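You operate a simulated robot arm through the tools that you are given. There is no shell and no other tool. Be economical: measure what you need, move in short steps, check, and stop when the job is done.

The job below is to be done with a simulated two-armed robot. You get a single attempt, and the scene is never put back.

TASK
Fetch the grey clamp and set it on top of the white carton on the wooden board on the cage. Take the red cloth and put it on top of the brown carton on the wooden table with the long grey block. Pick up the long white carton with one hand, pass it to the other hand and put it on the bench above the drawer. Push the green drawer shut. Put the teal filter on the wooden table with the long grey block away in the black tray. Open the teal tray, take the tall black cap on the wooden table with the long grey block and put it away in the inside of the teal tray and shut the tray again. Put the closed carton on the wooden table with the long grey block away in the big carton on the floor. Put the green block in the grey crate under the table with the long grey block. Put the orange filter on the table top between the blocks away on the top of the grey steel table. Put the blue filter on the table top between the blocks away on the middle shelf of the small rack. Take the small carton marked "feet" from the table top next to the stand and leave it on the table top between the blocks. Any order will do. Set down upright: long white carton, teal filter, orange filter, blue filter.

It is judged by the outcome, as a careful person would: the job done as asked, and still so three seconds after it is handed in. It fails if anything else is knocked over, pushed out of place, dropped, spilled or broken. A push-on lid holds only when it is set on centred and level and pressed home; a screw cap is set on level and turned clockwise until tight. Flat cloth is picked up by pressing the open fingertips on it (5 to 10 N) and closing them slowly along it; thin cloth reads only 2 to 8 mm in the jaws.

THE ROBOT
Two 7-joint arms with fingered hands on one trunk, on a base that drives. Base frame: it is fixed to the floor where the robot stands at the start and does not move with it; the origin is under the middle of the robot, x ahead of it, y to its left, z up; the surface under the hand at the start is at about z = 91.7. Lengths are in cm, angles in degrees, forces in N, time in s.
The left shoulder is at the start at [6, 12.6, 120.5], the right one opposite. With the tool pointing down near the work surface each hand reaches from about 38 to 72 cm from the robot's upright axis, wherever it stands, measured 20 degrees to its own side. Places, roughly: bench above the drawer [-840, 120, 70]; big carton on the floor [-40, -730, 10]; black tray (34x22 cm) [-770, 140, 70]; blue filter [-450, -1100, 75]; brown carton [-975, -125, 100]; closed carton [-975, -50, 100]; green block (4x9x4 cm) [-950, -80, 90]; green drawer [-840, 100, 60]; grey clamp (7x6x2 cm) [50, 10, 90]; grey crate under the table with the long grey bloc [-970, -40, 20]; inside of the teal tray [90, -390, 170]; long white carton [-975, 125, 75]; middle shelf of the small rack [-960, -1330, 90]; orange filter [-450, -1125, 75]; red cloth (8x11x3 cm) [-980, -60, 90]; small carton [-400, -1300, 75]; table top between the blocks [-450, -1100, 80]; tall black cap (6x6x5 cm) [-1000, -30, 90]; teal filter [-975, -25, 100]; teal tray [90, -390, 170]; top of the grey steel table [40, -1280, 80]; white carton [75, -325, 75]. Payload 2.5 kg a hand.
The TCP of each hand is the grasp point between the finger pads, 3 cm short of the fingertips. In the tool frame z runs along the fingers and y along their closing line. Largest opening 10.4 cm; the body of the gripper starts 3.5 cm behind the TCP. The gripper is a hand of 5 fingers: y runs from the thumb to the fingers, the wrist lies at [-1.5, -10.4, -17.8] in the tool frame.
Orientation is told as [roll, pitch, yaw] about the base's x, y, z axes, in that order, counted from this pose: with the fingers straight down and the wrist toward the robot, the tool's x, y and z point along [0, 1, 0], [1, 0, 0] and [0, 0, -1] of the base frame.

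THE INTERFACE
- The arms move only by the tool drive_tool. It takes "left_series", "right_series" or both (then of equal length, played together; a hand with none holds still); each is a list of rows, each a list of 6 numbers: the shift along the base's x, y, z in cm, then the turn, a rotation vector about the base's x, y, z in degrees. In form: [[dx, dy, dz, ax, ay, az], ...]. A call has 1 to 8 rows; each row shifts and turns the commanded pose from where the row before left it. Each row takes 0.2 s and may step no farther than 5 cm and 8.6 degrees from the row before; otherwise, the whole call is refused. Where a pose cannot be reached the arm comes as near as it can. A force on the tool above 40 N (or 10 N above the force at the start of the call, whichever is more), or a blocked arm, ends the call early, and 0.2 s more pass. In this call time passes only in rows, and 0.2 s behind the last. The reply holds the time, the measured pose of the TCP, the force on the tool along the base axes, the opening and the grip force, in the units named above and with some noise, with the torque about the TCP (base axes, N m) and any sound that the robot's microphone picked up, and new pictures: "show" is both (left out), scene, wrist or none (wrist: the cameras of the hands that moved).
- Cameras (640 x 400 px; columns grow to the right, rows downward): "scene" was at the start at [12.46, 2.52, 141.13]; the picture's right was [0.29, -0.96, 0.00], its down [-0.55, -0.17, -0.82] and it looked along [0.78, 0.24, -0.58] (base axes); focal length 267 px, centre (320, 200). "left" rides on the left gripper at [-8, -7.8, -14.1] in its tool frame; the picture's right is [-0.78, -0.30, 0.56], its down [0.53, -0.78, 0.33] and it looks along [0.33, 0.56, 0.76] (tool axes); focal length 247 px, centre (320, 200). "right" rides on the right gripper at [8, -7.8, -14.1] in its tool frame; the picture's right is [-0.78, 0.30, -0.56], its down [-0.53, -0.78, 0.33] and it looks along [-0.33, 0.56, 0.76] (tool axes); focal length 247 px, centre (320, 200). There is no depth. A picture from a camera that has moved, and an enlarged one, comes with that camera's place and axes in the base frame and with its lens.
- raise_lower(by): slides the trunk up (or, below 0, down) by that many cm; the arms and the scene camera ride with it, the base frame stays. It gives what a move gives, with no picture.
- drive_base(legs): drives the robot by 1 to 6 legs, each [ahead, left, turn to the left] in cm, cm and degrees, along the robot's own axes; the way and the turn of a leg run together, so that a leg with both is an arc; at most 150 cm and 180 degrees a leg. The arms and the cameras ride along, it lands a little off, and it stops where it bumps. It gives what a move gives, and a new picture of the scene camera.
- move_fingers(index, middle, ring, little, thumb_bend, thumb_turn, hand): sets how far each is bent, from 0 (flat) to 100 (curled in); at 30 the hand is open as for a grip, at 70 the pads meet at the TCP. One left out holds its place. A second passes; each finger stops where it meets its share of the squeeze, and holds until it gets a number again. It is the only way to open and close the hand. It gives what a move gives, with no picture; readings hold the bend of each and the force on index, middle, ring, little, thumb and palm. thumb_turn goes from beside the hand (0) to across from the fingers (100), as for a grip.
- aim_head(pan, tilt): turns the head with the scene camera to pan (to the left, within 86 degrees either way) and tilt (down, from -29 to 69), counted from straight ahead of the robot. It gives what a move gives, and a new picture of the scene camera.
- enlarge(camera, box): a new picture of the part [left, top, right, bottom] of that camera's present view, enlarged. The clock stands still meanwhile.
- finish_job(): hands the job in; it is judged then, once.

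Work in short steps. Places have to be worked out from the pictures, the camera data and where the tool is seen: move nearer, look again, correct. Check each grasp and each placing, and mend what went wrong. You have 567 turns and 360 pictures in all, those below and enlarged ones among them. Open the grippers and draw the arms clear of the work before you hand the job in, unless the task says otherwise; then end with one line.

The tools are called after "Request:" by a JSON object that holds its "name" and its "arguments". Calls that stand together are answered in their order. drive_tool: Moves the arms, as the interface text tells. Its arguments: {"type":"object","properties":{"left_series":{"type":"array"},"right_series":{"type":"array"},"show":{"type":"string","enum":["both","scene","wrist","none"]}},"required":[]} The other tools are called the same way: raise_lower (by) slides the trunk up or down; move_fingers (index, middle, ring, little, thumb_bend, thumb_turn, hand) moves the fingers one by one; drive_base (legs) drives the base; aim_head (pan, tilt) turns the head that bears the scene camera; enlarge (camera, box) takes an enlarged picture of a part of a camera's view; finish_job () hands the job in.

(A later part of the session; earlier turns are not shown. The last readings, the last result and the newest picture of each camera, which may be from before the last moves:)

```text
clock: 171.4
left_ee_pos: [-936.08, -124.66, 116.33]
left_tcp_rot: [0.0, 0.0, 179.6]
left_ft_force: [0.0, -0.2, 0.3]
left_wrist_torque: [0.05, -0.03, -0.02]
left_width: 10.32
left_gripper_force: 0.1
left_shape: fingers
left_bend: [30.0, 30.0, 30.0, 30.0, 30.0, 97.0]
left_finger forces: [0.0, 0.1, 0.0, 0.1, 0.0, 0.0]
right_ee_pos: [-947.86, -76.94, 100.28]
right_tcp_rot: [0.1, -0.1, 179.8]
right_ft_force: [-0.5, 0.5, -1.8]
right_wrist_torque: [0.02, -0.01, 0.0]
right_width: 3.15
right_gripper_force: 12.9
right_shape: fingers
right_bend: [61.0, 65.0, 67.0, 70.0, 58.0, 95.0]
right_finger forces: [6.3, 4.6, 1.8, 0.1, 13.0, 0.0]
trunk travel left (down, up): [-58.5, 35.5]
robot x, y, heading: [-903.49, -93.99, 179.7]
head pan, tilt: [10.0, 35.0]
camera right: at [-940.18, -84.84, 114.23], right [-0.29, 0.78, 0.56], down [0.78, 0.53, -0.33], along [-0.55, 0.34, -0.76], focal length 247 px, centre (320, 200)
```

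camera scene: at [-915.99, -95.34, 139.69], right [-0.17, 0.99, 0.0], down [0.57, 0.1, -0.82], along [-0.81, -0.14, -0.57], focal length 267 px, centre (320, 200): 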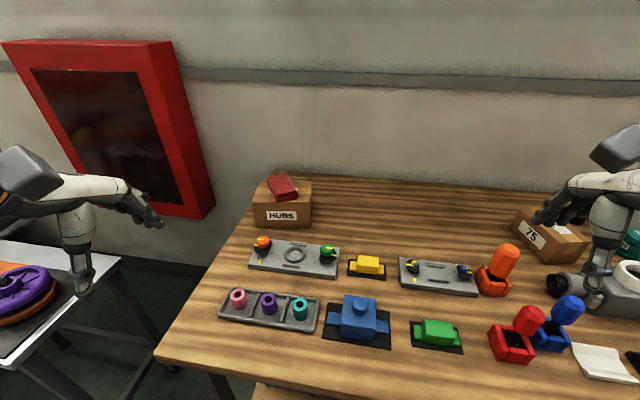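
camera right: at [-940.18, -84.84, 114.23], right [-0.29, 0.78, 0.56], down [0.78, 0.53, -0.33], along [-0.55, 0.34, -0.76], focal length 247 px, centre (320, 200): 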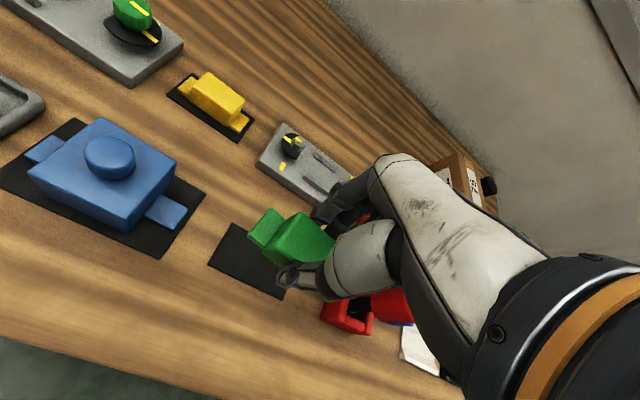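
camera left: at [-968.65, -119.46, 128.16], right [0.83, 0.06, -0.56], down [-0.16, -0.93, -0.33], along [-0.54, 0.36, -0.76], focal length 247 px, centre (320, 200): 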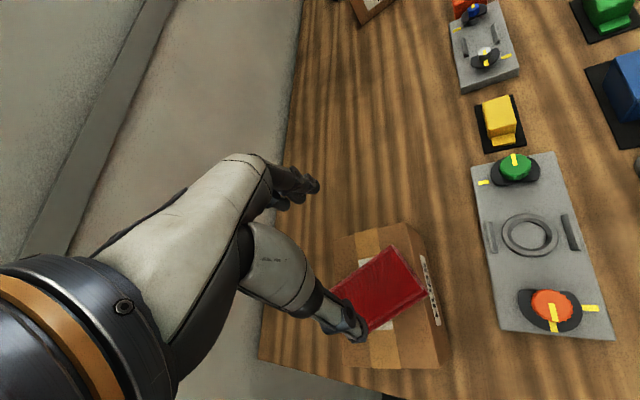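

The block is held. I firm the grip, lift, pull the left hand to the side, and back away from the table.

Request:
{"name": "move_fingers", "arguments": {"hand": "right", "index": 75, "middle": 75, "ring": 75, "thumb_bend": 75}}

Request:
{"name": "drive_tool", "arguments": {"right_series": [[0, 0, 4, 0, 0, 0], [0, 0, 4, 0, 0, 0], [0, 0, 2, 0, 0, 0]], "left_series": [[3.6, -3, 0, 0, 0, 0], [3.6, -3, 0, 0, 0, 0], [3.6, -3, 0, 0, 0, 0]], "show": "none"}}

Request:
{"name": "drive_base", "arguments": {"legs": [[-45, 0, 0], [0, -36, 0]]}}

Request:
{"name": "raise_lower", "arguments": {"by": -57}}

Request:
{"name": "aim_head", "arguments": {"pan": -10, "tilt": 25}}

```text
clock: 172.4
left_ee_pos: [-936.16, -124.9, 116.25]
left_tcp_rot: [-0.1, 0.0, 179.7]
left_ft_force: [0.4, -0.3, -0.7]
left_wrist_torque: [-0.02, 0.0, -0.02]
left_width: 10.37
left_gripper_force: 0.1
left_shape: fingers
left_bend: [30.0, 30.0, 30.0, 30.0, 30.0, 97.0]
left_finger forces: [0.0, 0.1, 0.0, 0.1, 0.1, 0.0]
right_ee_pos: [-947.83, -76.84, 100.22]
right_tcp_rot: [0.1, -0.1, 179.7]
right_ft_force: [-0.1, 0.9, -1.3]
right_wrist_torque: [-0.03, 0.0, 0.0]
right_width: 3.12
right_gripper_force: 20.9
right_shape: fingers
right_bend: [72.0, 73.0, 74.0, 70.0, 56.0, 93.0]
right_finger forces: [9.7, 6.8, 4.2, 0.0, 21.0, 0.0]
trunk travel left (down, up): [-58.5, 35.5]
robot x, y, heading: [-903.38, -94.04, 179.8]
head pan, tilt: [10.0, 35.0]
```

```text
clock: 173.2
left_ee_pos: [-925.3, -133.81, 116.11]
left_tcp_rot: [-0.1, 0.0, 179.5]
left_ft_force: [-0.3, -0.2, 0.3]
left_wrist_torque: [-0.02, 0.0, 0.01]
left_width: 10.35
left_gripper_force: 0.0
left_shape: fingers
left_bend: [30.0, 30.0, 30.0, 30.0, 30.0, 97.0]
left_finger forces: [0.0, 0.0, 0.0, 0.0, 0.0, 0.1]
right_ee_pos: [-948.15, -77.0, 110.63]
right_tcp_rot: [0.1, -0.3, 179.9]
right_ft_force: [-0.5, 0.6, -2.2]
right_wrist_torque: [-0.01, 0.08, 0.01]
right_width: 3.09
right_gripper_force: 21.1
right_shape: fingers
right_bend: [72.0, 73.0, 74.0, 70.0, 56.0, 93.0]
right_finger forces: [9.8, 6.7, 4.2, 0.0, 21.0, 0.0]
trunk travel left (down, up): [-58.5, 35.5]
robot x, y, heading: [-903.54, -93.76, 179.9]
head pan, tilt: [10.0, 35.0]
```

```text
clock: 177.8
left_ee_pos: [-880.17, -98.1, 116.27]
left_tcp_rot: [0.0, 0.0, 179.9]
left_ft_force: [0.8, 0.4, 0.0]
left_wrist_torque: [-0.01, -0.01, -0.01]
left_width: 10.34
left_gripper_force: 0.1
left_shape: fingers
left_bend: [30.0, 30.0, 30.0, 30.0, 30.0, 97.0]
left_finger forces: [0.1, 0.0, 0.1, 0.0, 0.0, 0.0]
right_ee_pos: [-903.25, -41.38, 110.43]
right_tcp_rot: [-0.1, 0.0, -180.0]
right_ft_force: [-0.3, -0.2, -2.0]
right_wrist_torque: [0.01, 0.03, -0.02]
right_width: 3.13
right_gripper_force: 21.0
right_shape: fingers
right_bend: [72.0, 73.0, 74.0, 70.0, 56.0, 93.0]
right_finger forces: [9.9, 6.5, 4.2, 0.0, 21.0, 0.1]
trunk travel left (down, up): [-58.5, 35.5]
robot x, y, heading: [-858.2, -58.13, -179.9]
head pan, tilt: [10.0, 35.0]
camera scene: at [-870.93, -59.79, 139.68], right [-0.17, 0.98, 0.0], down [0.56, 0.1, -0.82], along [-0.81, -0.14, -0.57], focal length 267 px, centre (320, 200)
```

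scene: 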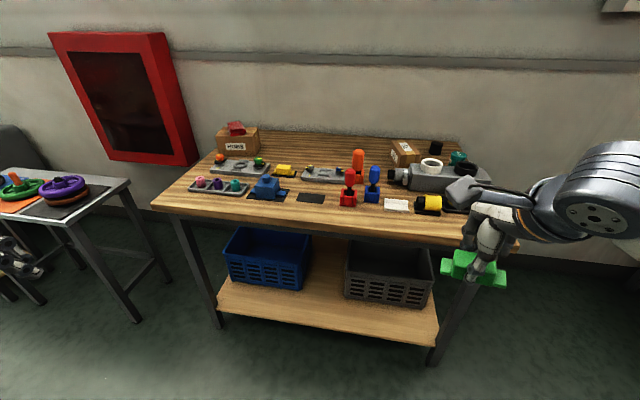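

```text
refused: -57 is not a number from -40 to 40
```

```text
clock: 178.7
left_ee_pos: [-880.15, -98.24, 116.14]
left_tcp_rot: [0.0, 0.1, 179.8]
left_ft_force: [-0.1, -0.2, 0.1]
left_wrist_torque: [0.01, 0.0, 0.0]
left_width: 10.34
left_gripper_force: 0.0
left_shape: fingers
left_bend: [30.0, 30.0, 30.0, 30.0, 30.0, 97.0]
left_finger forces: [0.0, 0.0, 0.1, 0.0, 0.0, 0.1]
right_ee_pos: [-903.23, -41.36, 110.42]
right_tcp_rot: [-0.1, -0.1, -179.9]
right_ft_force: [0.4, -0.8, -3.2]
right_wrist_torque: [0.05, 0.02, 0.01]
right_width: 3.1
right_gripper_force: 20.8
right_shape: fingers
right_bend: [72.0, 73.0, 74.0, 70.0, 56.0, 93.0]
right_finger forces: [9.8, 6.6, 4.1, 0.0, 21.0, 0.1]
trunk travel left (down, up): [-58.5, 35.5]
robot x, y, heading: [-858.71, -58.29, -179.9]
head pan, tilt: [-10.0, 25.0]
camera scene: at [-871.34, -56.72, 141.26], right [0.17, 0.99, 0.0], down [0.42, -0.07, -0.91], along [-0.89, 0.16, -0.42], focal length 267 px, centre (320, 200)
```

scene: 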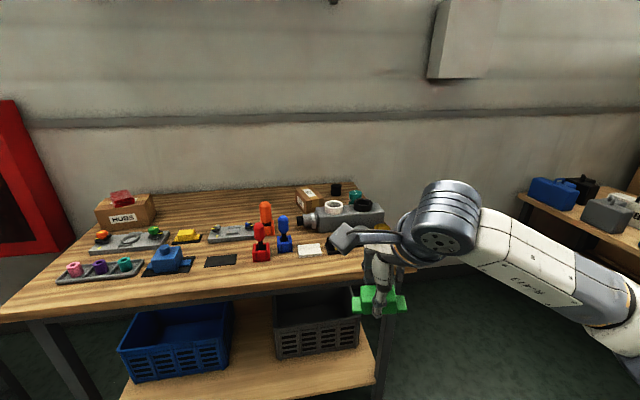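

The trunk slides at most 40 at once. I lower in two steps while still clear of the table.

Request:
{"name": "raise_lower", "arguments": {"by": -40}}

Request:
{"name": "raise_lower", "arguments": {"by": -17}}

Request:
{"name": "drive_tool", "arguments": {"right_series": [[-1, 0, -4, 0, 0, 0], [-2, 0, -4, 0, 0, 0], [-2, 0, -3, 0, 0, 0]], "show": "both"}}

```text
clock: 182.5
left_ee_pos: [-880.18, -98.32, 76.09]
left_tcp_rot: [0.0, 0.0, 179.8]
left_ft_force: [1.2, 0.2, -0.1]
left_wrist_torque: [0.02, -0.02, 0.02]
left_width: 10.33
left_gripper_force: 0.0
left_shape: fingers
left_bend: [30.0, 30.0, 30.0, 30.0, 30.0, 97.0]
left_finger forces: [0.0, 0.0, 0.1, 0.0, 0.1, 0.1]
right_ee_pos: [-903.19, -41.44, 70.55]
right_tcp_rot: [0.0, -0.1, -179.9]
right_ft_force: [0.3, 0.1, -2.5]
right_wrist_torque: [0.02, 0.04, 0.0]
right_width: 3.09
right_gripper_force: 20.8
right_shape: fingers
right_bend: [72.0, 73.0, 74.0, 70.0, 56.0, 93.0]
right_finger forces: [9.7, 6.7, 4.2, 0.0, 20.8, 0.0]
trunk travel left (down, up): [-18.5, 75.5]
robot x, y, heading: [-858.14, -57.95, -180.0]
head pan, tilt: [-10.0, 25.0]
```

```text
clock: 184.4
left_ee_pos: [-880.03, -98.36, 59.11]
left_tcp_rot: [0.0, 0.0, 179.9]
left_ft_force: [-0.2, -1.2, -0.2]
left_wrist_torque: [0.02, 0.0, 0.0]
left_width: 10.33
left_gripper_force: 0.1
left_shape: fingers
left_bend: [30.0, 30.0, 30.0, 30.0, 30.0, 97.0]
left_finger forces: [0.1, 0.0, 0.1, 0.0, 0.0, 0.0]
right_ee_pos: [-903.18, -41.46, 53.39]
right_tcp_rot: [0.0, -0.2, -179.9]
right_ft_force: [0.3, -0.8, -1.4]
right_wrist_torque: [-0.04, 0.04, 0.01]
right_width: 3.12
right_gripper_force: 20.7
right_shape: fingers
right_bend: [72.0, 73.0, 74.0, 70.0, 56.0, 93.0]
right_finger forces: [9.8, 6.6, 4.3, 0.0, 20.8, 0.0]
trunk travel left (down, up): [-1.5, 92.5]
robot x, y, heading: [-858.03, -58.07, -180.0]
head pan, tilt: [-10.0, 25.0]
```

```text
clock: 185.2
left_ee_pos: [-880.18, -98.39, 59.11]
left_tcp_rot: [0.0, 0.0, 179.8]
left_ft_force: [-0.4, 0.4, 0.0]
left_wrist_torque: [0.0, 0.0, 0.01]
left_width: 10.34
left_gripper_force: 0.0
left_shape: fingers
left_bend: [30.0, 30.0, 30.0, 30.0, 30.0, 97.0]
left_finger forces: [0.1, 0.0, 0.0, 0.0, 0.0, 0.0]
right_ee_pos: [-908.22, -41.43, 42.34]
right_tcp_rot: [0.0, -0.1, -180.0]
right_ft_force: [-0.2, 0.1, -2.0]
right_wrist_torque: [-0.03, 0.01, 0.04]
right_width: 3.11
right_gripper_force: 21.0
right_shape: fingers
right_bend: [72.0, 73.0, 74.0, 70.0, 56.0, 93.0]
right_finger forces: [9.8, 6.5, 4.2, 0.0, 21.1, 0.0]
trunk travel left (down, up): [-1.5, 92.5]
robot x, y, heading: [-858.79, -58.3, -179.8]
head pan, tilt: [-10.0, 25.0]
camera scene: at [-871.32, -56.72, 84.26], right [0.17, 0.98, 0.0], down [0.42, -0.07, -0.91], along [-0.89, 0.16, -0.42], focal length 267 px, centre (320, 200)
camera right: at [-900.5, -49.25, 56.29], right [-0.3, 0.78, 0.56], down [0.78, 0.54, -0.33], along [-0.56, 0.33, -0.76], focal length 247 px, centre (320, 200)
```

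scene: 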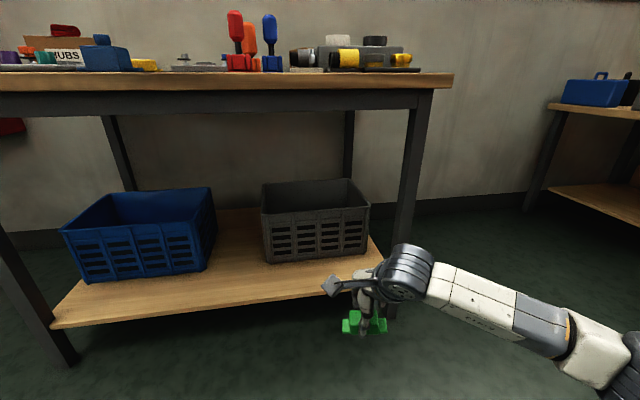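
right: 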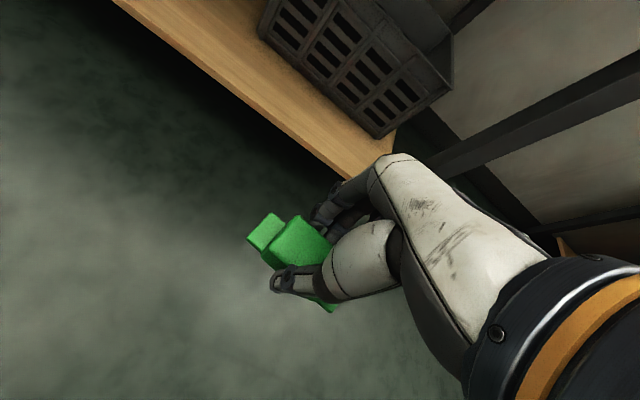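

The crate rim is at z≈35, x −963..−997; the apron bottom is at z≈77. The elbow would come near the right table leg, so I shift the base left and extend the arm straighter before driving in.

Request:
{"name": "drive_base", "arguments": {"legs": [[0, 20, 0]]}}

Request:
{"name": "drive_tool", "arguments": {"right_series": [[-3, 3.5, 0, 0, 0, 0], [-3, 3.5, 0, 0, 0, 0], [-3, 3.5, 0, 0, 0, 0], [-3, 3, 0, 0, 0, 0]], "show": "scene"}}

```text
clock: 186.8
left_ee_pos: [-880.24, -118.07, 59.18]
left_tcp_rot: [0.0, -0.1, 179.7]
left_ft_force: [0.8, 0.3, -0.8]
left_wrist_torque: [-0.01, -0.01, -0.04]
left_width: 10.32
left_gripper_force: 0.0
left_shape: fingers
left_bend: [30.0, 30.0, 30.0, 30.0, 30.0, 97.0]
left_finger forces: [0.1, 0.0, 0.0, 0.0, 0.1, 0.0]
right_ee_pos: [-908.25, -61.12, 42.36]
right_tcp_rot: [-0.1, -0.1, 180.0]
right_ft_force: [-0.1, -0.1, -1.9]
right_wrist_torque: [0.02, 0.02, 0.03]
right_width: 3.07
right_gripper_force: 20.4
right_shape: fingers
right_bend: [72.0, 73.0, 74.0, 70.0, 56.0, 93.0]
right_finger forces: [9.8, 6.4, 4.2, 0.0, 21.0, 0.1]
trunk travel left (down, up): [-1.5, 92.5]
robot x, y, heading: [-858.18, -78.12, 180.1]
head pan, tilt: [-10.0, 25.0]
camera scene: at [-871.32, -76.48, 84.26], right [0.17, 0.98, 0.0], down [0.42, -0.07, -0.91], along [-0.89, 0.16, -0.42], focal length 267 px, centre (320, 200)
```

scene: 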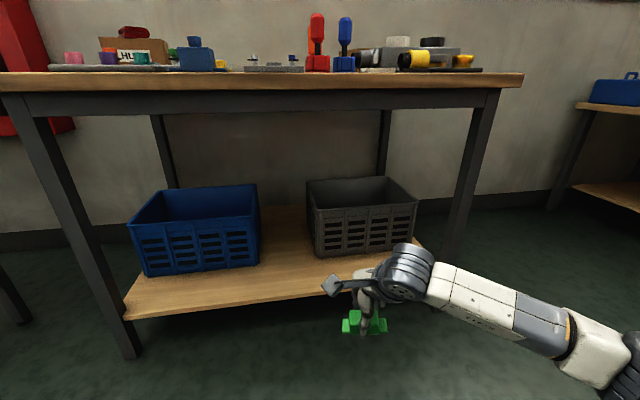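

```text
clock: 187.8
left_ee_pos: [-880.18, -117.96, 59.09]
left_tcp_rot: [0.0, 0.0, 179.7]
left_ft_force: [-0.8, 0.5, -0.1]
left_wrist_torque: [-0.01, 0.02, 0.0]
left_width: 10.36
left_gripper_force: 0.1
left_shape: fingers
left_bend: [30.0, 30.0, 30.0, 30.0, 30.0, 97.0]
left_finger forces: [0.0, 0.0, 0.1, 0.0, 0.1, 0.0]
right_ee_pos: [-920.2, -47.3, 42.33]
right_tcp_rot: [-0.1, -0.1, -179.9]
right_ft_force: [-0.3, 0.1, -2.5]
right_wrist_torque: [-0.04, 0.02, 0.01]
right_width: 3.1
right_gripper_force: 21.1
right_shape: fingers
right_bend: [72.0, 73.0, 74.0, 70.0, 56.0, 93.0]
right_finger forces: [9.8, 6.3, 4.2, 0.0, 21.1, 0.0]
trunk travel left (down, up): [-1.5, 92.5]
robot x, y, heading: [-858.56, -78.17, 180.0]
head pan, tilt: [-10.0, 25.0]
camera scene: at [-871.32, -76.48, 84.26], right [0.17, 0.98, 0.0], down [0.42, -0.07, -0.91], along [-0.89, 0.16, -0.42], focal length 267 px, centre (320, 200)
```

scene: 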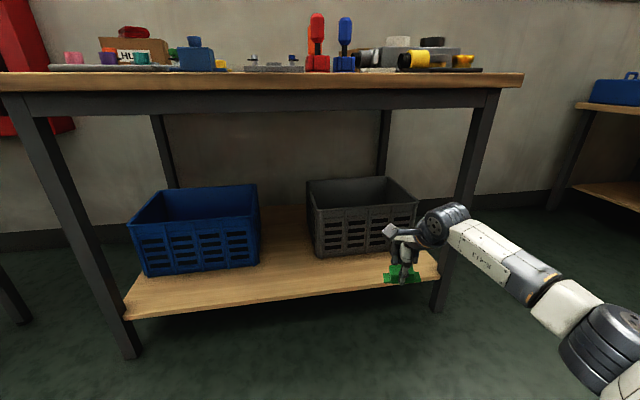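

The elbow should pass the leg with margin. I tuck the left hand farther back (it would come near the left leg), then drive in carefully.

Request:
{"name": "drive_tool", "arguments": {"left_series": [[4.5, -1, 0, 0, 0, 0], [4.5, -1, 0, 0, 0, 0], [4.5, -1, 0, 0, 0, 0]], "show": "none"}}

Request:
{"name": "drive_base", "arguments": {"legs": [[30, 0, 0], [15, 0, 0]]}}

```text
clock: 188.6
left_ee_pos: [-868.47, -120.22, 55.91]
left_tcp_rot: [-7.4, 7.3, 174.8]
left_ft_force: [-0.3, 0.2, 0.3]
left_wrist_torque: [0.0, -0.02, 0.01]
left_width: 10.31
left_gripper_force: 0.0
left_shape: fingers
left_bend: [30.0, 30.0, 30.0, 30.0, 30.0, 97.0]
left_finger forces: [0.0, 0.1, 0.0, 0.0, 0.1, 0.0]
right_ee_pos: [-920.02, -47.28, 42.28]
right_tcp_rot: [0.0, 0.0, 180.0]
right_ft_force: [-0.1, 0.3, -1.9]
right_wrist_torque: [-0.01, 0.0, -0.01]
right_width: 3.11
right_gripper_force: 20.7
right_shape: fingers
right_bend: [72.0, 73.0, 74.0, 70.0, 56.0, 93.0]
right_finger forces: [9.8, 6.4, 4.2, 0.0, 21.1, 0.0]
trunk travel left (down, up): [-1.5, 92.5]
robot x, y, heading: [-857.88, -77.95, 179.9]
head pan, tilt: [-10.0, 25.0]
stopped in row 3 (left hand): the arm was blocked; the commanded pose is now the measured one
```

```text
clock: 191.3
left_ee_pos: [-905.43, -120.16, 55.99]
left_tcp_rot: [-7.5, 7.2, 174.8]
left_ft_force: [-0.1, 0.0, -0.8]
left_wrist_torque: [0.0, -0.02, -0.01]
left_width: 10.31
left_gripper_force: 0.1
left_shape: fingers
left_bend: [30.0, 30.0, 30.0, 30.0, 30.0, 97.0]
left_finger forces: [0.1, 0.0, 0.1, 0.1, 0.1, 0.0]
right_ee_pos: [-956.42, -47.7, 42.02]
right_tcp_rot: [0.2, 1.9, -179.7]
right_ft_force: [24.5, -1.7, 14.1]
right_wrist_torque: [-0.09, -0.39, 0.11]
right_width: 3.38
right_gripper_force: 46.7
right_shape: fingers
right_bend: [75.0, 75.0, 75.0, 70.0, 46.0, 96.0]
right_finger forces: [56.5, 6.1, 0.5, 0.1, 30.9, 0.1]
trunk travel left (down, up): [-1.5, 92.5]
robot x, y, heading: [-895.16, -78.44, -180.2]
head pan, tilt: [-10.0, 25.0]
stopped in leg 2: the force on the tool passed its limit at 56 N (the readings are from after the stop); the commanded pose is now the measured one
camera scene: at [-908.16, -76.61, 84.29], right [0.17, 0.98, 0.0], down [0.41, -0.07, -0.91], along [-0.89, 0.16, -0.42], focal length 267 px, centre (320, 200)
```

scene: 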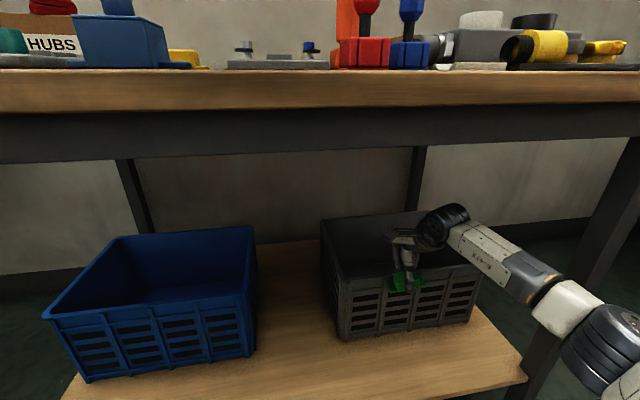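

The hand met the crate's front: the rim is higher than I judged, about z 39.5 at x≈−958.6. I back off and raise the hand to z≈48, then check the grip.

Request:
{"name": "drive_tool", "arguments": {"right_series": [[4, 0, 0, 0, 0, 0], [3, 0, 2, 0, 0, 0], [0, 0, 3.5, 0, 0, 0]], "show": "both"}}

```text
clock: 192.1
left_ee_pos: [-905.37, -120.21, 55.85]
left_tcp_rot: [-7.3, 7.3, 174.8]
left_ft_force: [0.2, -0.2, -0.6]
left_wrist_torque: [0.01, 0.02, -0.01]
left_width: 10.33
left_gripper_force: 0.0
left_shape: fingers
left_bend: [30.0, 30.0, 30.0, 30.0, 30.0, 97.0]
left_finger forces: [0.0, 0.1, 0.0, 0.0, 0.0, 0.0]
right_ee_pos: [-949.61, -47.75, 47.28]
right_tcp_rot: [0.2, 1.9, -179.9]
right_ft_force: [1.7, -0.2, -2.0]
right_wrist_torque: [0.05, 0.04, -0.01]
right_width: 3.02
right_gripper_force: 20.8
right_shape: fingers
right_bend: [73.0, 74.0, 74.0, 70.0, 55.0, 93.0]
right_finger forces: [10.8, 6.0, 3.7, 0.1, 21.0, 0.1]
trunk travel left (down, up): [-1.5, 92.5]
robot x, y, heading: [-895.08, -78.13, -179.8]
head pan, tilt: [-10.0, 25.0]
camera scene: at [-908.32, -76.57, 84.25], right [0.17, 0.98, 0.0], down [0.42, -0.07, -0.91], along [-0.89, 0.16, -0.42], focal length 267 px, centre (320, 200)
camera right: at [-942.29, -55.64, 61.5], right [-0.32, 0.78, 0.54], down [0.79, 0.54, -0.31], along [-0.53, 0.33, -0.78], focal length 247 px, centre (320, 200)
```

scene: 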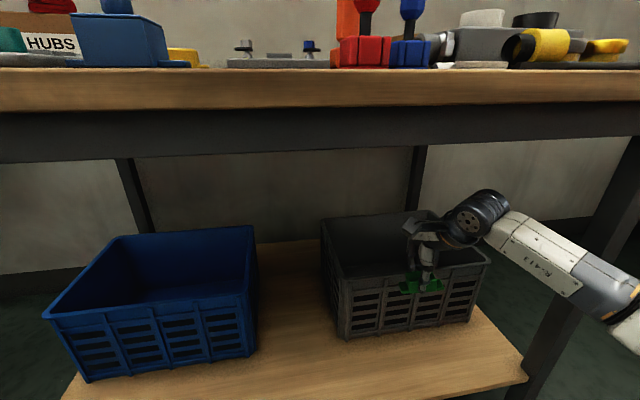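
right: 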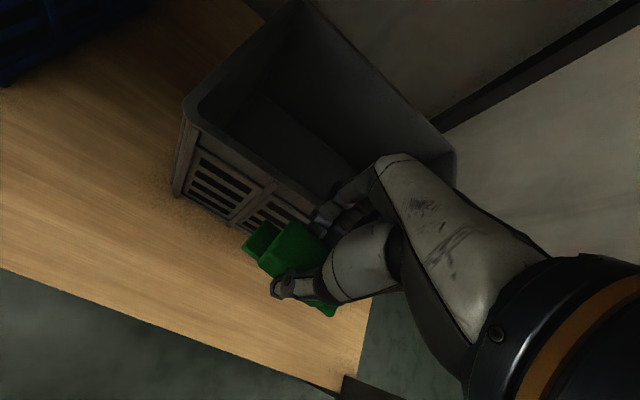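

Grip is fine. I raise to z≈50, extend over the rim, then drive forward.

Request:
{"name": "drive_tool", "arguments": {"right_series": [[0, 0, 2.5, 0, -1.9, 0], [-4, 0, 0, 0, 0, 0], [-4, 0, 0, 0, 0, 0]], "show": "none"}}

Request:
{"name": "drive_base", "arguments": {"legs": [[10, 0, 0], [8, 0, 0]]}}

```text
clock: 192.9
left_ee_pos: [-905.55, -120.21, 55.87]
left_tcp_rot: [-7.3, 7.3, 174.8]
left_ft_force: [-0.1, -0.5, 1.0]
left_wrist_torque: [-0.01, 0.02, -0.01]
left_width: 10.31
left_gripper_force: 0.1
left_shape: fingers
left_bend: [30.0, 30.0, 30.0, 30.0, 30.0, 97.0]
left_finger forces: [0.0, 0.0, 0.0, 0.0, 0.0, 0.1]
right_ee_pos: [-957.53, -47.89, 49.84]
right_tcp_rot: [0.1, 3.7, -179.8]
right_ft_force: [-0.2, 0.3, -1.5]
right_wrist_torque: [-0.03, 0.0, -0.01]
right_width: 3.04
right_gripper_force: 20.9
right_shape: fingers
right_bend: [73.0, 74.0, 74.0, 70.0, 55.0, 93.0]
right_finger forces: [10.8, 6.1, 3.7, 0.0, 21.0, 0.0]
trunk travel left (down, up): [-1.5, 92.5]
robot x, y, heading: [-895.08, -78.18, -180.0]
head pan, tilt: [-10.0, 25.0]
```

```text
clock: 194.8
left_ee_pos: [-923.15, -120.28, 55.72]
left_tcp_rot: [-7.3, 7.3, 175.0]
left_ft_force: [0.1, 0.3, -0.1]
left_wrist_torque: [0.0, 0.04, 0.02]
left_width: 10.34
left_gripper_force: 0.0
left_shape: fingers
left_bend: [30.0, 30.0, 30.0, 30.0, 30.0, 97.0]
left_finger forces: [0.0, 0.0, 0.0, 0.0, 0.1, 0.1]
right_ee_pos: [-975.51, -48.01, 49.71]
right_tcp_rot: [0.3, 3.7, -179.6]
right_ft_force: [0.4, 0.4, -1.8]
right_wrist_torque: [0.01, 0.02, 0.01]
right_width: 3.02
right_gripper_force: 20.9
right_shape: fingers
right_bend: [73.0, 74.0, 74.0, 70.0, 55.0, 93.0]
right_finger forces: [10.8, 6.0, 3.6, 0.0, 21.0, 0.0]
trunk travel left (down, up): [-1.5, 92.5]
robot x, y, heading: [-913.57, -78.2, -179.6]
head pan, tilt: [-10.0, 25.0]
camera scene: at [-926.19, -76.64, 84.26], right [0.17, 0.99, 0.0], down [0.42, -0.07, -0.91], along [-0.89, 0.15, -0.42], focal length 267 px, centre (320, 200)
```

scene: 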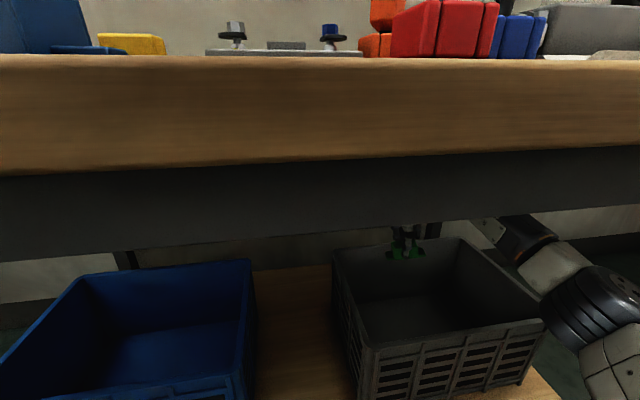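

The hand is above the crate's interior. I go 4 cm closer, level the hand, and lower into the crate.

Request:
{"name": "drive_base", "arguments": {"legs": [[4, 0, 0]]}}

Request:
{"name": "drive_tool", "arguments": {"right_series": [[0.5, 0.5, -4, 0, 3.7, 0], [0.5, 0.5, -4.5, 0, 0, 0], [0.5, 0.5, -4.5, 0, 0, 0], [0.5, 0.5, -4.5, 0, 0, 0], [0, 0, -4, 0, 0, 0]], "show": "both"}}

```text
clock: 195.6
left_ee_pos: [-927.29, -120.43, 55.77]
left_tcp_rot: [-7.4, 7.3, 175.0]
left_ft_force: [-0.8, -0.3, 0.4]
left_wrist_torque: [-0.01, -0.02, -0.02]
left_width: 10.33
left_gripper_force: 0.2
left_shape: fingers
left_bend: [30.0, 30.0, 30.0, 30.0, 30.0, 97.0]
left_finger forces: [0.0, 0.0, 0.1, 0.1, 0.1, 0.0]
right_ee_pos: [-979.47, -48.09, 49.84]
right_tcp_rot: [0.3, 3.7, -179.7]
right_ft_force: [-0.3, -1.1, -2.4]
right_wrist_torque: [0.02, 0.05, 0.02]
right_width: 3.05
right_gripper_force: 20.6
right_shape: fingers
right_bend: [73.0, 74.0, 74.0, 70.0, 55.0, 93.0]
right_finger forces: [10.9, 6.0, 3.7, 0.1, 20.9, 0.1]
trunk travel left (down, up): [-1.5, 92.5]
robot x, y, heading: [-917.27, -77.9, -180.1]
head pan, tilt: [-10.0, 25.0]
camera scene: at [-930.19, -76.65, 84.26], right [0.17, 0.99, 0.0], down [0.42, -0.07, -0.91], along [-0.89, 0.15, -0.42], focal length 267 px, centre (320, 200)
```

scene: 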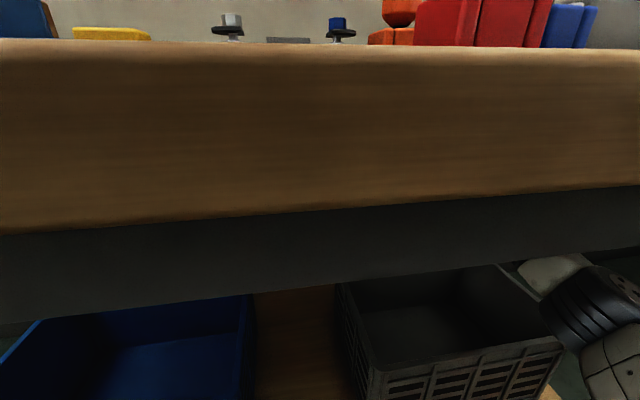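

```text
clock: 196.8
left_ee_pos: [-927.22, -120.38, 55.81]
left_tcp_rot: [-7.5, 7.2, 174.9]
left_ft_force: [-0.7, -0.2, -0.5]
left_wrist_torque: [0.03, 0.02, 0.05]
left_width: 10.31
left_gripper_force: 0.1
left_shape: fingers
left_bend: [30.0, 30.0, 30.0, 30.0, 30.0, 97.0]
left_finger forces: [0.0, 0.0, 0.1, 0.0, 0.0, 0.0]
right_ee_pos: [-977.34, -46.1, 28.3]
right_tcp_rot: [0.1, 0.0, -179.6]
right_ft_force: [0.2, -0.2, -2.2]
right_wrist_torque: [-0.03, 0.04, 0.01]
right_width: 3.0
right_gripper_force: 20.3
right_shape: fingers
right_bend: [73.0, 74.0, 74.0, 70.0, 55.0, 93.0]
right_finger forces: [10.7, 5.8, 3.6, 0.0, 20.7, 0.0]
trunk travel left (down, up): [-1.5, 92.5]
robot x, y, heading: [-916.91, -78.48, -179.8]
head pan, tilt: [-10.0, 25.0]
camera scene: at [-930.18, -76.65, 84.26], right [0.17, 0.99, 0.0], down [0.42, -0.07, -0.91], along [-0.89, 0.15, -0.42], focal length 267 px, centre (320, 200)
camera right: at [-969.53, -53.85, 42.2], right [-0.3, 0.78, 0.56], down [0.77, 0.54, -0.33], along [-0.56, 0.33, -0.76], focal length 247 px, centre (320, 200)
```

scene: 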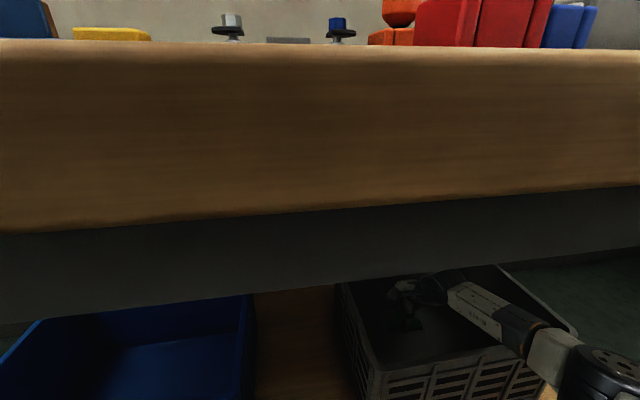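
right: 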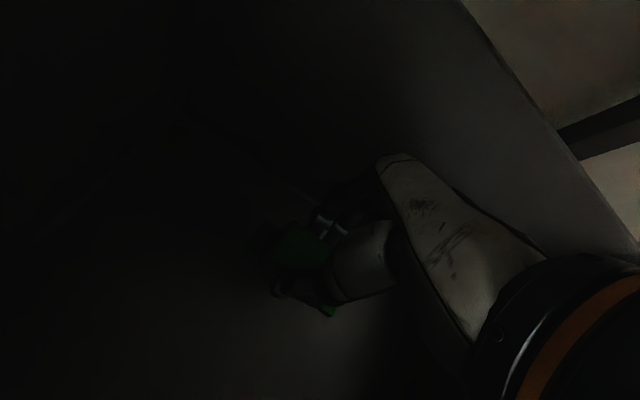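

Inside the crate. I continue lowering in small steps, watching for contact.

Request:
{"name": "drive_tool", "arguments": {"right_series": [[0, 0, -3, 0, 0, 0], [0, 0, -2, 0, 0, 0], [0, 0, -1, 0, 0, 0], [0, 0, -1, 0, 0, 0]], "show": "scene"}}

```text
clock: 197.8
left_ee_pos: [-927.32, -120.38, 55.78]
left_tcp_rot: [-7.5, 7.3, 174.9]
left_ft_force: [1.2, -0.7, -0.9]
left_wrist_torque: [0.01, 0.02, 0.02]
left_width: 10.34
left_gripper_force: 0.1
left_shape: fingers
left_bend: [30.0, 30.0, 30.0, 30.0, 30.0, 97.0]
left_finger forces: [0.0, 0.1, 0.1, 0.0, 0.1, 0.0]
right_ee_pos: [-977.53, -46.33, 22.89]
right_tcp_rot: [0.3, -0.7, -179.8]
right_ft_force: [2.0, -6.2, 20.8]
right_wrist_torque: [-0.39, -0.36, -0.02]
right_width: 3.02
right_gripper_force: 22.9
right_shape: fingers
right_bend: [74.0, 74.0, 74.0, 70.0, 55.0, 93.0]
right_finger forces: [11.5, 4.8, 2.8, 0.1, 26.3, 0.0]
right hand out of reach, approached as far as the arm can: row 4
trunk travel left (down, up): [-1.5, 92.5]
robot x, y, heading: [-917.26, -77.96, -179.7]
head pan, tilt: [-10.0, 25.0]
camera scene: at [-930.07, -76.71, 84.32], right [0.17, 0.99, 0.0], down [0.41, -0.07, -0.91], along [-0.89, 0.15, -0.42], focal length 267 px, centre (320, 200)
```

scene: 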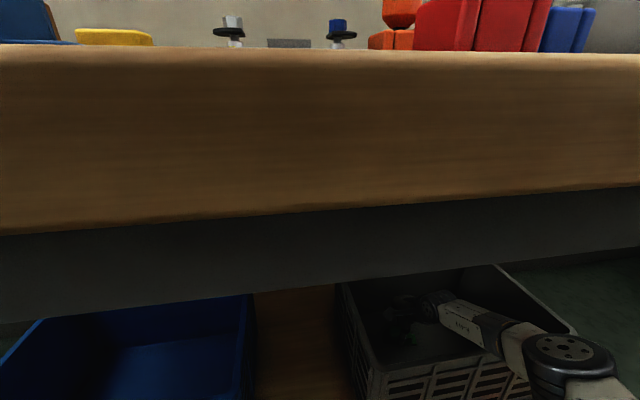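

Contact with the crate floor (20 N up). I ease up a little, open, and draw straight up.

Request:
{"name": "drive_tool", "arguments": {"right_series": [[0, 0, 0.6, 0, 0, 0]], "show": "none"}}

Request:
{"name": "move_fingers", "arguments": {"hand": "right", "index": 40, "middle": 40, "ring": 40, "little": 40, "thumb_bend": 40}}

Request:
{"name": "drive_tool", "arguments": {"right_series": [[0, 0, 4, 0, 0, 0], [0, 0, 4.5, 0, 0, 0], [0, 0, 4.5, 0, 0, 0], [0, 0, 4.5, 0, 0, 0], [0, 0, 4.5, 0, 0, 0], [0, 0, 4.5, 0, 0, 0]], "show": "both"}}

```text
clock: 198.2
left_ee_pos: [-927.23, -120.35, 55.77]
left_tcp_rot: [-7.5, 7.2, 175.0]
left_ft_force: [1.1, -0.4, -0.3]
left_wrist_torque: [0.02, 0.0, 0.0]
left_width: 10.32
left_gripper_force: 0.1
left_shape: fingers
left_bend: [30.0, 30.0, 30.0, 30.0, 30.0, 97.0]
left_finger forces: [0.1, 0.2, 0.1, 0.1, 0.1, 0.0]
right_ee_pos: [-977.3, -45.98, 22.8]
right_tcp_rot: [-0.1, 0.2, -179.6]
right_ft_force: [-1.6, -2.1, 6.6]
right_wrist_torque: [-0.2, 0.1, -0.04]
right_width: 3.02
right_gripper_force: 21.5
right_shape: fingers
right_bend: [74.0, 74.0, 74.0, 70.0, 56.0, 93.0]
right_finger forces: [13.4, 5.9, 2.7, 0.0, 21.1, 0.0]
trunk travel left (down, up): [-1.5, 92.5]
robot x, y, heading: [-917.07, -78.27, -179.8]
head pan, tilt: [-10.0, 25.0]
```

```text
clock: 199.2
left_ee_pos: [-927.22, -120.33, 55.76]
left_tcp_rot: [-7.4, 7.3, 175.1]
left_ft_force: [0.0, 0.5, -0.9]
left_wrist_torque: [0.01, 0.02, -0.03]
left_width: 10.34
left_gripper_force: 0.1
left_shape: fingers
left_bend: [30.0, 30.0, 30.0, 30.0, 30.0, 97.0]
left_finger forces: [0.0, 0.1, 0.1, 0.0, 0.0, 0.0]
right_ee_pos: [-977.28, -45.99, 22.85]
right_tcp_rot: [0.1, 0.1, -179.8]
right_ft_force: [0.5, 0.3, 0.9]
right_wrist_torque: [0.05, -0.01, 0.0]
right_width: 7.77
right_gripper_force: 0.2
right_shape: fingers
right_bend: [40.0, 40.0, 40.0, 40.0, 40.0, 97.0]
right_finger forces: [0.0, 0.0, 0.1, 0.0, 0.0, 0.0]
trunk travel left (down, up): [-1.5, 92.5]
robot x, y, heading: [-917.23, -78.05, -180.1]
head pan, tilt: [-10.0, 25.0]
```

```text
clock: 200.6
left_ee_pos: [-927.27, -120.26, 55.82]
left_tcp_rot: [-7.4, 7.3, 175.0]
left_ft_force: [0.3, -1.0, -0.8]
left_wrist_torque: [-0.02, -0.03, 0.01]
left_width: 10.31
left_gripper_force: 0.1
left_shape: fingers
left_bend: [30.0, 30.0, 30.0, 30.0, 30.0, 97.0]
left_finger forces: [0.0, 0.1, 0.1, 0.0, 0.0, 0.1]
right_ee_pos: [-977.51, -46.36, 49.37]
right_tcp_rot: [0.1, 0.1, -179.6]
right_ft_force: [0.7, -0.3, -1.3]
right_wrist_torque: [0.0, 0.01, 0.01]
right_width: 7.78
right_gripper_force: 0.2
right_shape: fingers
right_bend: [40.0, 40.0, 40.0, 40.0, 40.0, 97.0]
right_finger forces: [0.0, 0.0, 0.1, 0.0, 0.0, 0.0]
trunk travel left (down, up): [-1.5, 92.5]
robot x, y, heading: [-917.06, -78.11, -179.9]
head pan, tilt: [-10.0, 25.0]
camera scene: at [-930.18, -76.64, 84.26], right [0.17, 0.99, 0.0], down [0.42, -0.07, -0.91], along [-0.89, 0.15, -0.42], focal length 267 px, centre (320, 200)
camera right: at [-969.77, -54.17, 63.31], right [-0.3, 0.78, 0.56], down [0.77, 0.54, -0.33], along [-0.56, 0.33, -0.76], focal length 247 px, centre (320, 200)
```

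scene: 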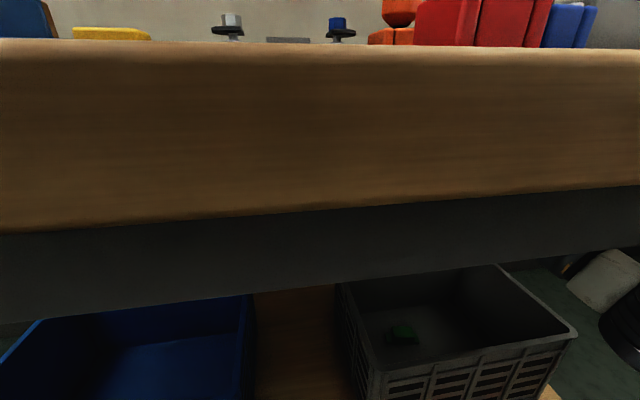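
right: 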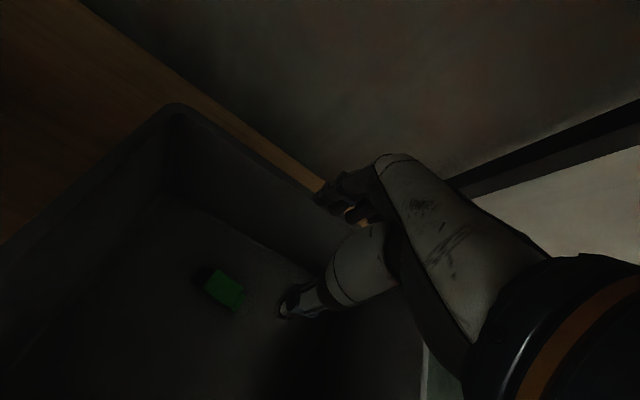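

The green block lies in the crate. I back out from under the table and raise the trunk again.

Request:
{"name": "drive_base", "arguments": {"legs": [[-60, 0, 0], [0, -35, 0]]}}

Request:
{"name": "raise_lower", "arguments": {"by": 40}}

Request:
{"name": "raise_lower", "arguments": {"by": 18.5}}

Request:
{"name": "aim_head", "arguments": {"pan": 0, "tilt": 40}}

```text
clock: 205.9
left_ee_pos: [-866.94, -84.67, 55.82]
left_tcp_rot: [-7.5, 7.3, 174.9]
left_ft_force: [0.1, 0.7, -0.9]
left_wrist_torque: [0.05, -0.01, -0.01]
left_width: 10.31
left_gripper_force: 0.1
left_shape: fingers
left_bend: [30.0, 30.0, 30.0, 30.0, 30.0, 97.0]
left_finger forces: [0.0, 0.0, 0.0, 0.0, 0.0, 0.1]
right_ee_pos: [-917.12, -10.67, 49.29]
right_tcp_rot: [0.1, 0.0, -179.8]
right_ft_force: [0.3, 0.1, 0.7]
right_wrist_torque: [-0.01, 0.01, 0.04]
right_width: 7.78
right_gripper_force: 0.0
right_shape: fingers
right_bend: [40.0, 40.0, 40.0, 40.0, 40.0, 97.0]
right_finger forces: [0.0, 0.0, 0.0, 0.0, 0.0, 0.0]
trunk travel left (down, up): [-1.5, 92.5]
robot x, y, heading: [-856.73, -42.41, -179.9]
head pan, tilt: [-10.0, 25.0]
camera scene: at [-869.74, -41.06, 84.26], right [0.17, 0.98, 0.0], down [0.42, -0.07, -0.91], along [-0.89, 0.16, -0.42], focal length 267 px, centre (320, 200)
```

scene: 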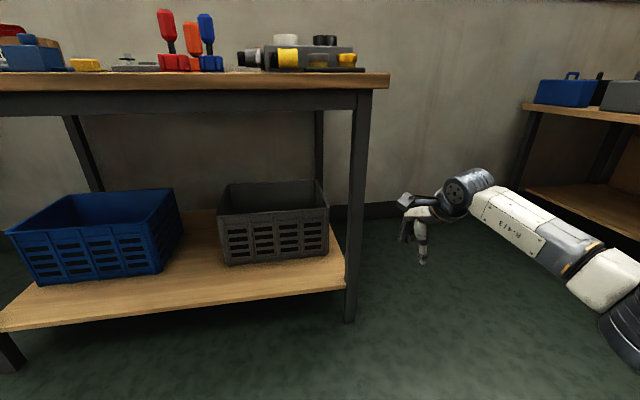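

```text
clock: 209.8
left_ee_pos: [-866.99, -84.77, 95.91]
left_tcp_rot: [-7.5, 7.2, 174.9]
left_ft_force: [0.0, 0.0, -0.7]
left_wrist_torque: [0.02, -0.01, -0.01]
left_width: 10.35
left_gripper_force: 0.1
left_shape: fingers
left_bend: [30.0, 30.0, 30.0, 30.0, 30.0, 97.0]
left_finger forces: [0.0, 0.0, 0.0, 0.0, 0.1, 0.1]
right_ee_pos: [-917.09, -10.58, 89.42]
right_tcp_rot: [0.1, 0.0, -179.8]
right_ft_force: [-0.4, 0.0, 0.3]
right_wrist_torque: [-0.03, 0.01, -0.02]
right_width: 7.73
right_gripper_force: 0.0
right_shape: fingers
right_bend: [40.0, 40.0, 40.0, 40.0, 40.0, 97.0]
right_finger forces: [0.0, 0.0, 0.0, 0.0, 0.1, 0.1]
trunk travel left (down, up): [-41.5, 52.5]
robot x, y, heading: [-856.88, -42.53, -180.1]
head pan, tilt: [-10.0, 25.0]
```

```text
clock: 211.8
left_ee_pos: [-866.94, -84.66, 114.31]
left_tcp_rot: [-7.5, 7.4, 174.9]
left_ft_force: [0.0, -0.4, -0.8]
left_wrist_torque: [0.0, 0.03, 0.0]
left_width: 10.33
left_gripper_force: 0.0
left_shape: fingers
left_bend: [30.0, 30.0, 30.0, 30.0, 30.0, 97.0]
left_finger forces: [0.0, 0.0, 0.0, 0.0, 0.0, 0.0]
right_ee_pos: [-917.18, -10.64, 107.76]
right_tcp_rot: [0.1, 0.0, -179.8]
right_ft_force: [0.1, -1.2, 0.1]
right_wrist_torque: [-0.01, 0.0, 0.0]
right_width: 7.77
right_gripper_force: 0.1
right_shape: fingers
right_bend: [40.0, 40.0, 40.0, 40.0, 40.0, 97.0]
right_finger forces: [0.0, 0.1, 0.0, 0.0, 0.1, 0.0]
trunk travel left (down, up): [-60.0, 34.0]
robot x, y, heading: [-856.67, -42.82, -180.3]
head pan, tilt: [-10.0, 25.0]
```

```text
clock: 212.6
left_ee_pos: [-866.95, -84.66, 114.28]
left_tcp_rot: [-7.6, 7.4, 174.9]
left_ft_force: [1.4, -0.8, 0.0]
left_wrist_torque: [0.0, 0.02, 0.02]
left_width: 10.31
left_gripper_force: 0.0
left_shape: fingers
left_bend: [30.0, 30.0, 30.0, 30.0, 30.0, 97.0]
left_finger forces: [0.1, 0.0, 0.0, 0.1, 0.0, 0.0]
right_ee_pos: [-917.01, -10.64, 107.82]
right_tcp_rot: [0.1, -0.1, -179.8]
right_ft_force: [0.3, 0.8, 0.8]
right_wrist_torque: [0.01, -0.01, -0.01]
right_width: 7.77
right_gripper_force: 0.0
right_shape: fingers
right_bend: [40.0, 40.0, 40.0, 40.0, 40.0, 97.0]
right_finger forces: [0.1, 0.0, 0.1, 0.0, 0.0, 0.0]
trunk travel left (down, up): [-60.0, 34.0]
robot x, y, heading: [-856.7, -42.76, -179.9]
head pan, tilt: [0.0, 40.0]
camera scene: at [-869.17, -42.65, 140.44], right [0.0, 1.0, 0.0], down [0.64, 0.0, -0.77], along [-0.77, 0.0, -0.64], focal length 267 px, centre (320, 200)
```

scene: 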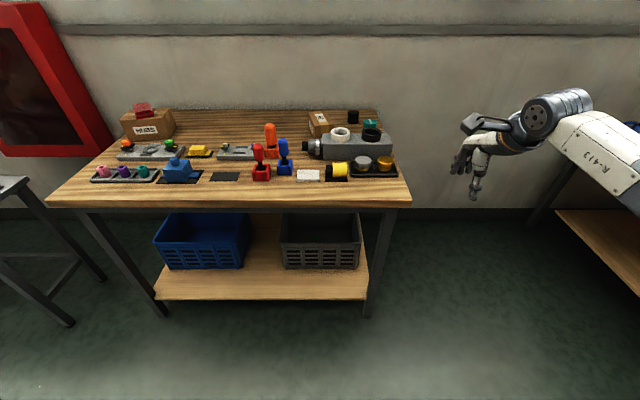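

Trunk is up. I open and raise the right hand, straighten the left one, then drive forward so the right hand comes beside the teal filter.

Request:
{"name": "drive_tool", "arguments": {"right_series": [[0, 0, 4, 0, 0, 0], [0, 0, 4, 0, 0, 0], [0, 0, 2, 0, 0, 0], [0, 0, 0, 0, 0, 0]], "left_series": [[-4, 0, 1, -3.4, 4, 2.5], [-4, 0, 1, -3.4, 3.9, 2.5], [-4, 0, 1, 0, 0, 0], [-4, 0, 1, 0, 0, 0]], "show": "none"}}

Request:
{"name": "move_fingers", "arguments": {"hand": "right", "index": 30, "middle": 30, "ring": 30, "little": 30, "thumb_bend": 30}}

Request:
{"name": "drive_base", "arguments": {"legs": [[57, 0, 0]]}}

Request:
{"name": "aim_head", "arguments": {"pan": -20, "tilt": 45}}

```text
clock: 213.6
left_ee_pos: [-883.13, -84.76, 118.22]
left_tcp_rot: [-0.2, -0.4, -179.5]
left_ft_force: [-0.1, 0.1, 0.3]
left_wrist_torque: [-0.03, 0.01, 0.03]
left_width: 10.3
left_gripper_force: 0.0
left_shape: fingers
left_bend: [30.0, 30.0, 30.0, 30.0, 30.0, 97.0]
left_finger forces: [0.0, 0.0, 0.0, 0.1, 0.0, 0.0]
right_ee_pos: [-917.07, -10.48, 117.69]
right_tcp_rot: [0.1, 0.1, -179.8]
right_ft_force: [0.1, 0.1, -0.4]
right_wrist_torque: [0.0, 0.0, 0.01]
right_width: 7.75
right_gripper_force: 0.1
right_shape: fingers
right_bend: [40.0, 40.0, 40.0, 40.0, 40.0, 97.0]
right_finger forces: [0.0, 0.0, 0.0, 0.1, 0.1, 0.0]
trunk travel left (down, up): [-60.0, 34.0]
robot x, y, heading: [-856.47, -42.75, -180.0]
head pan, tilt: [0.0, 40.0]
```

```text
clock: 214.6
left_ee_pos: [-883.15, -84.88, 118.29]
left_tcp_rot: [-0.2, -0.4, -179.8]
left_ft_force: [-0.3, 0.1, -0.8]
left_wrist_torque: [0.04, 0.01, 0.01]
left_width: 10.32
left_gripper_force: 0.0
left_shape: fingers
left_bend: [30.0, 30.0, 30.0, 30.0, 30.0, 97.0]
left_finger forces: [0.1, 0.0, 0.0, 0.0, 0.1, 0.1]
right_ee_pos: [-916.98, -10.67, 117.64]
right_tcp_rot: [0.1, 0.0, -179.8]
right_ft_force: [-0.4, -0.6, 0.2]
right_wrist_torque: [0.01, 0.01, -0.02]
right_width: 10.29
right_gripper_force: 0.0
right_shape: fingers
right_bend: [30.0, 30.0, 30.0, 30.0, 30.0, 97.0]
right_finger forces: [0.1, 0.1, 0.0, 0.1, 0.0, 0.0]
trunk travel left (down, up): [-60.0, 34.0]
robot x, y, heading: [-856.66, -42.61, -180.0]
head pan, tilt: [0.0, 40.0]
```

```text
clock: 217.8
left_ee_pos: [-938.69, -85.46, 118.24]
left_tcp_rot: [-0.3, -0.4, -179.2]
left_ft_force: [-0.7, -0.3, 0.1]
left_wrist_torque: [-0.05, -0.01, 0.0]
left_width: 10.34
left_gripper_force: 0.0
left_shape: fingers
left_bend: [30.0, 30.0, 30.0, 30.0, 30.0, 97.0]
left_finger forces: [0.0, 0.0, 0.0, 0.0, 0.0, 0.1]
right_ee_pos: [-973.37, -11.51, 117.68]
right_tcp_rot: [0.1, 0.0, -179.1]
right_ft_force: [0.5, 0.4, 0.8]
right_wrist_torque: [0.0, -0.03, 0.0]
right_width: 10.28
right_gripper_force: 0.0
right_shape: fingers
right_bend: [30.0, 30.0, 30.0, 30.0, 30.0, 97.0]
right_finger forces: [0.1, 0.0, 0.1, 0.1, 0.1, 0.0]
trunk travel left (down, up): [-60.0, 34.0]
robot x, y, heading: [-912.35, -43.04, -179.6]
head pan, tilt: [0.0, 40.0]
camera scene: at [-925.19, -43.07, 140.43], right [-0.01, 1.0, 0.0], down [0.64, 0.01, -0.77], along [-0.77, -0.01, -0.64], focal length 267 px, centre (320, 200)
```

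scene: 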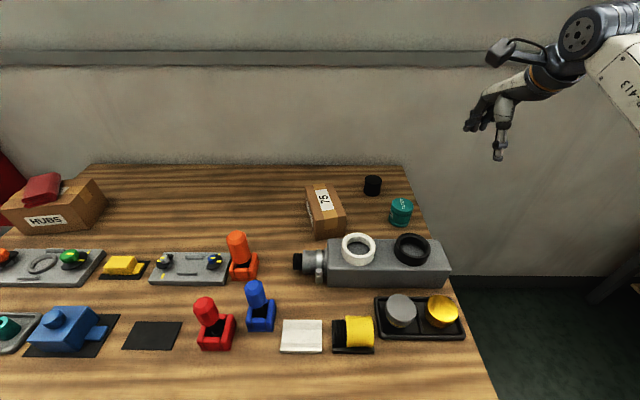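

```text
clock: 218.6
left_ee_pos: [-938.7, -85.44, 118.47]
left_tcp_rot: [-0.3, -0.5, -179.1]
left_ft_force: [-0.7, -0.1, -0.1]
left_wrist_torque: [-0.02, 0.02, -0.02]
left_width: 10.34
left_gripper_force: 0.0
left_shape: fingers
left_bend: [30.0, 30.0, 30.0, 30.0, 30.0, 97.0]
left_finger forces: [0.1, 0.1, 0.1, 0.0, 0.1, 0.0]
right_ee_pos: [-973.33, -11.55, 117.7]
right_tcp_rot: [0.1, 0.0, -179.2]
right_ft_force: [0.2, -0.4, 0.4]
right_wrist_torque: [0.03, 0.01, 0.0]
right_width: 10.26
right_gripper_force: 0.0
right_shape: fingers
right_bend: [30.0, 30.0, 30.0, 30.0, 30.0, 97.0]
right_finger forces: [0.0, 0.0, 0.1, 0.1, 0.0, 0.0]
trunk travel left (down, up): [-60.0, 34.0]
robot x, y, heading: [-912.74, -42.8, -179.5]
head pan, tilt: [-20.0, 45.0]
camera scene: at [-924.32, -40.29, 139.71], right [0.33, 0.94, 0.0], down [0.67, -0.23, -0.71], along [-0.67, 0.23, -0.71], focal length 267 px, centre (320, 200)
```

scene: 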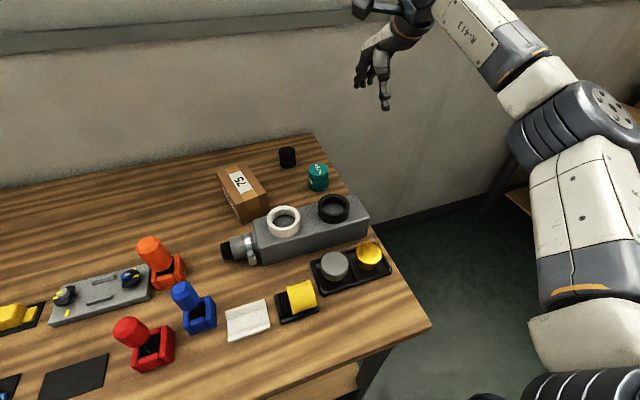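

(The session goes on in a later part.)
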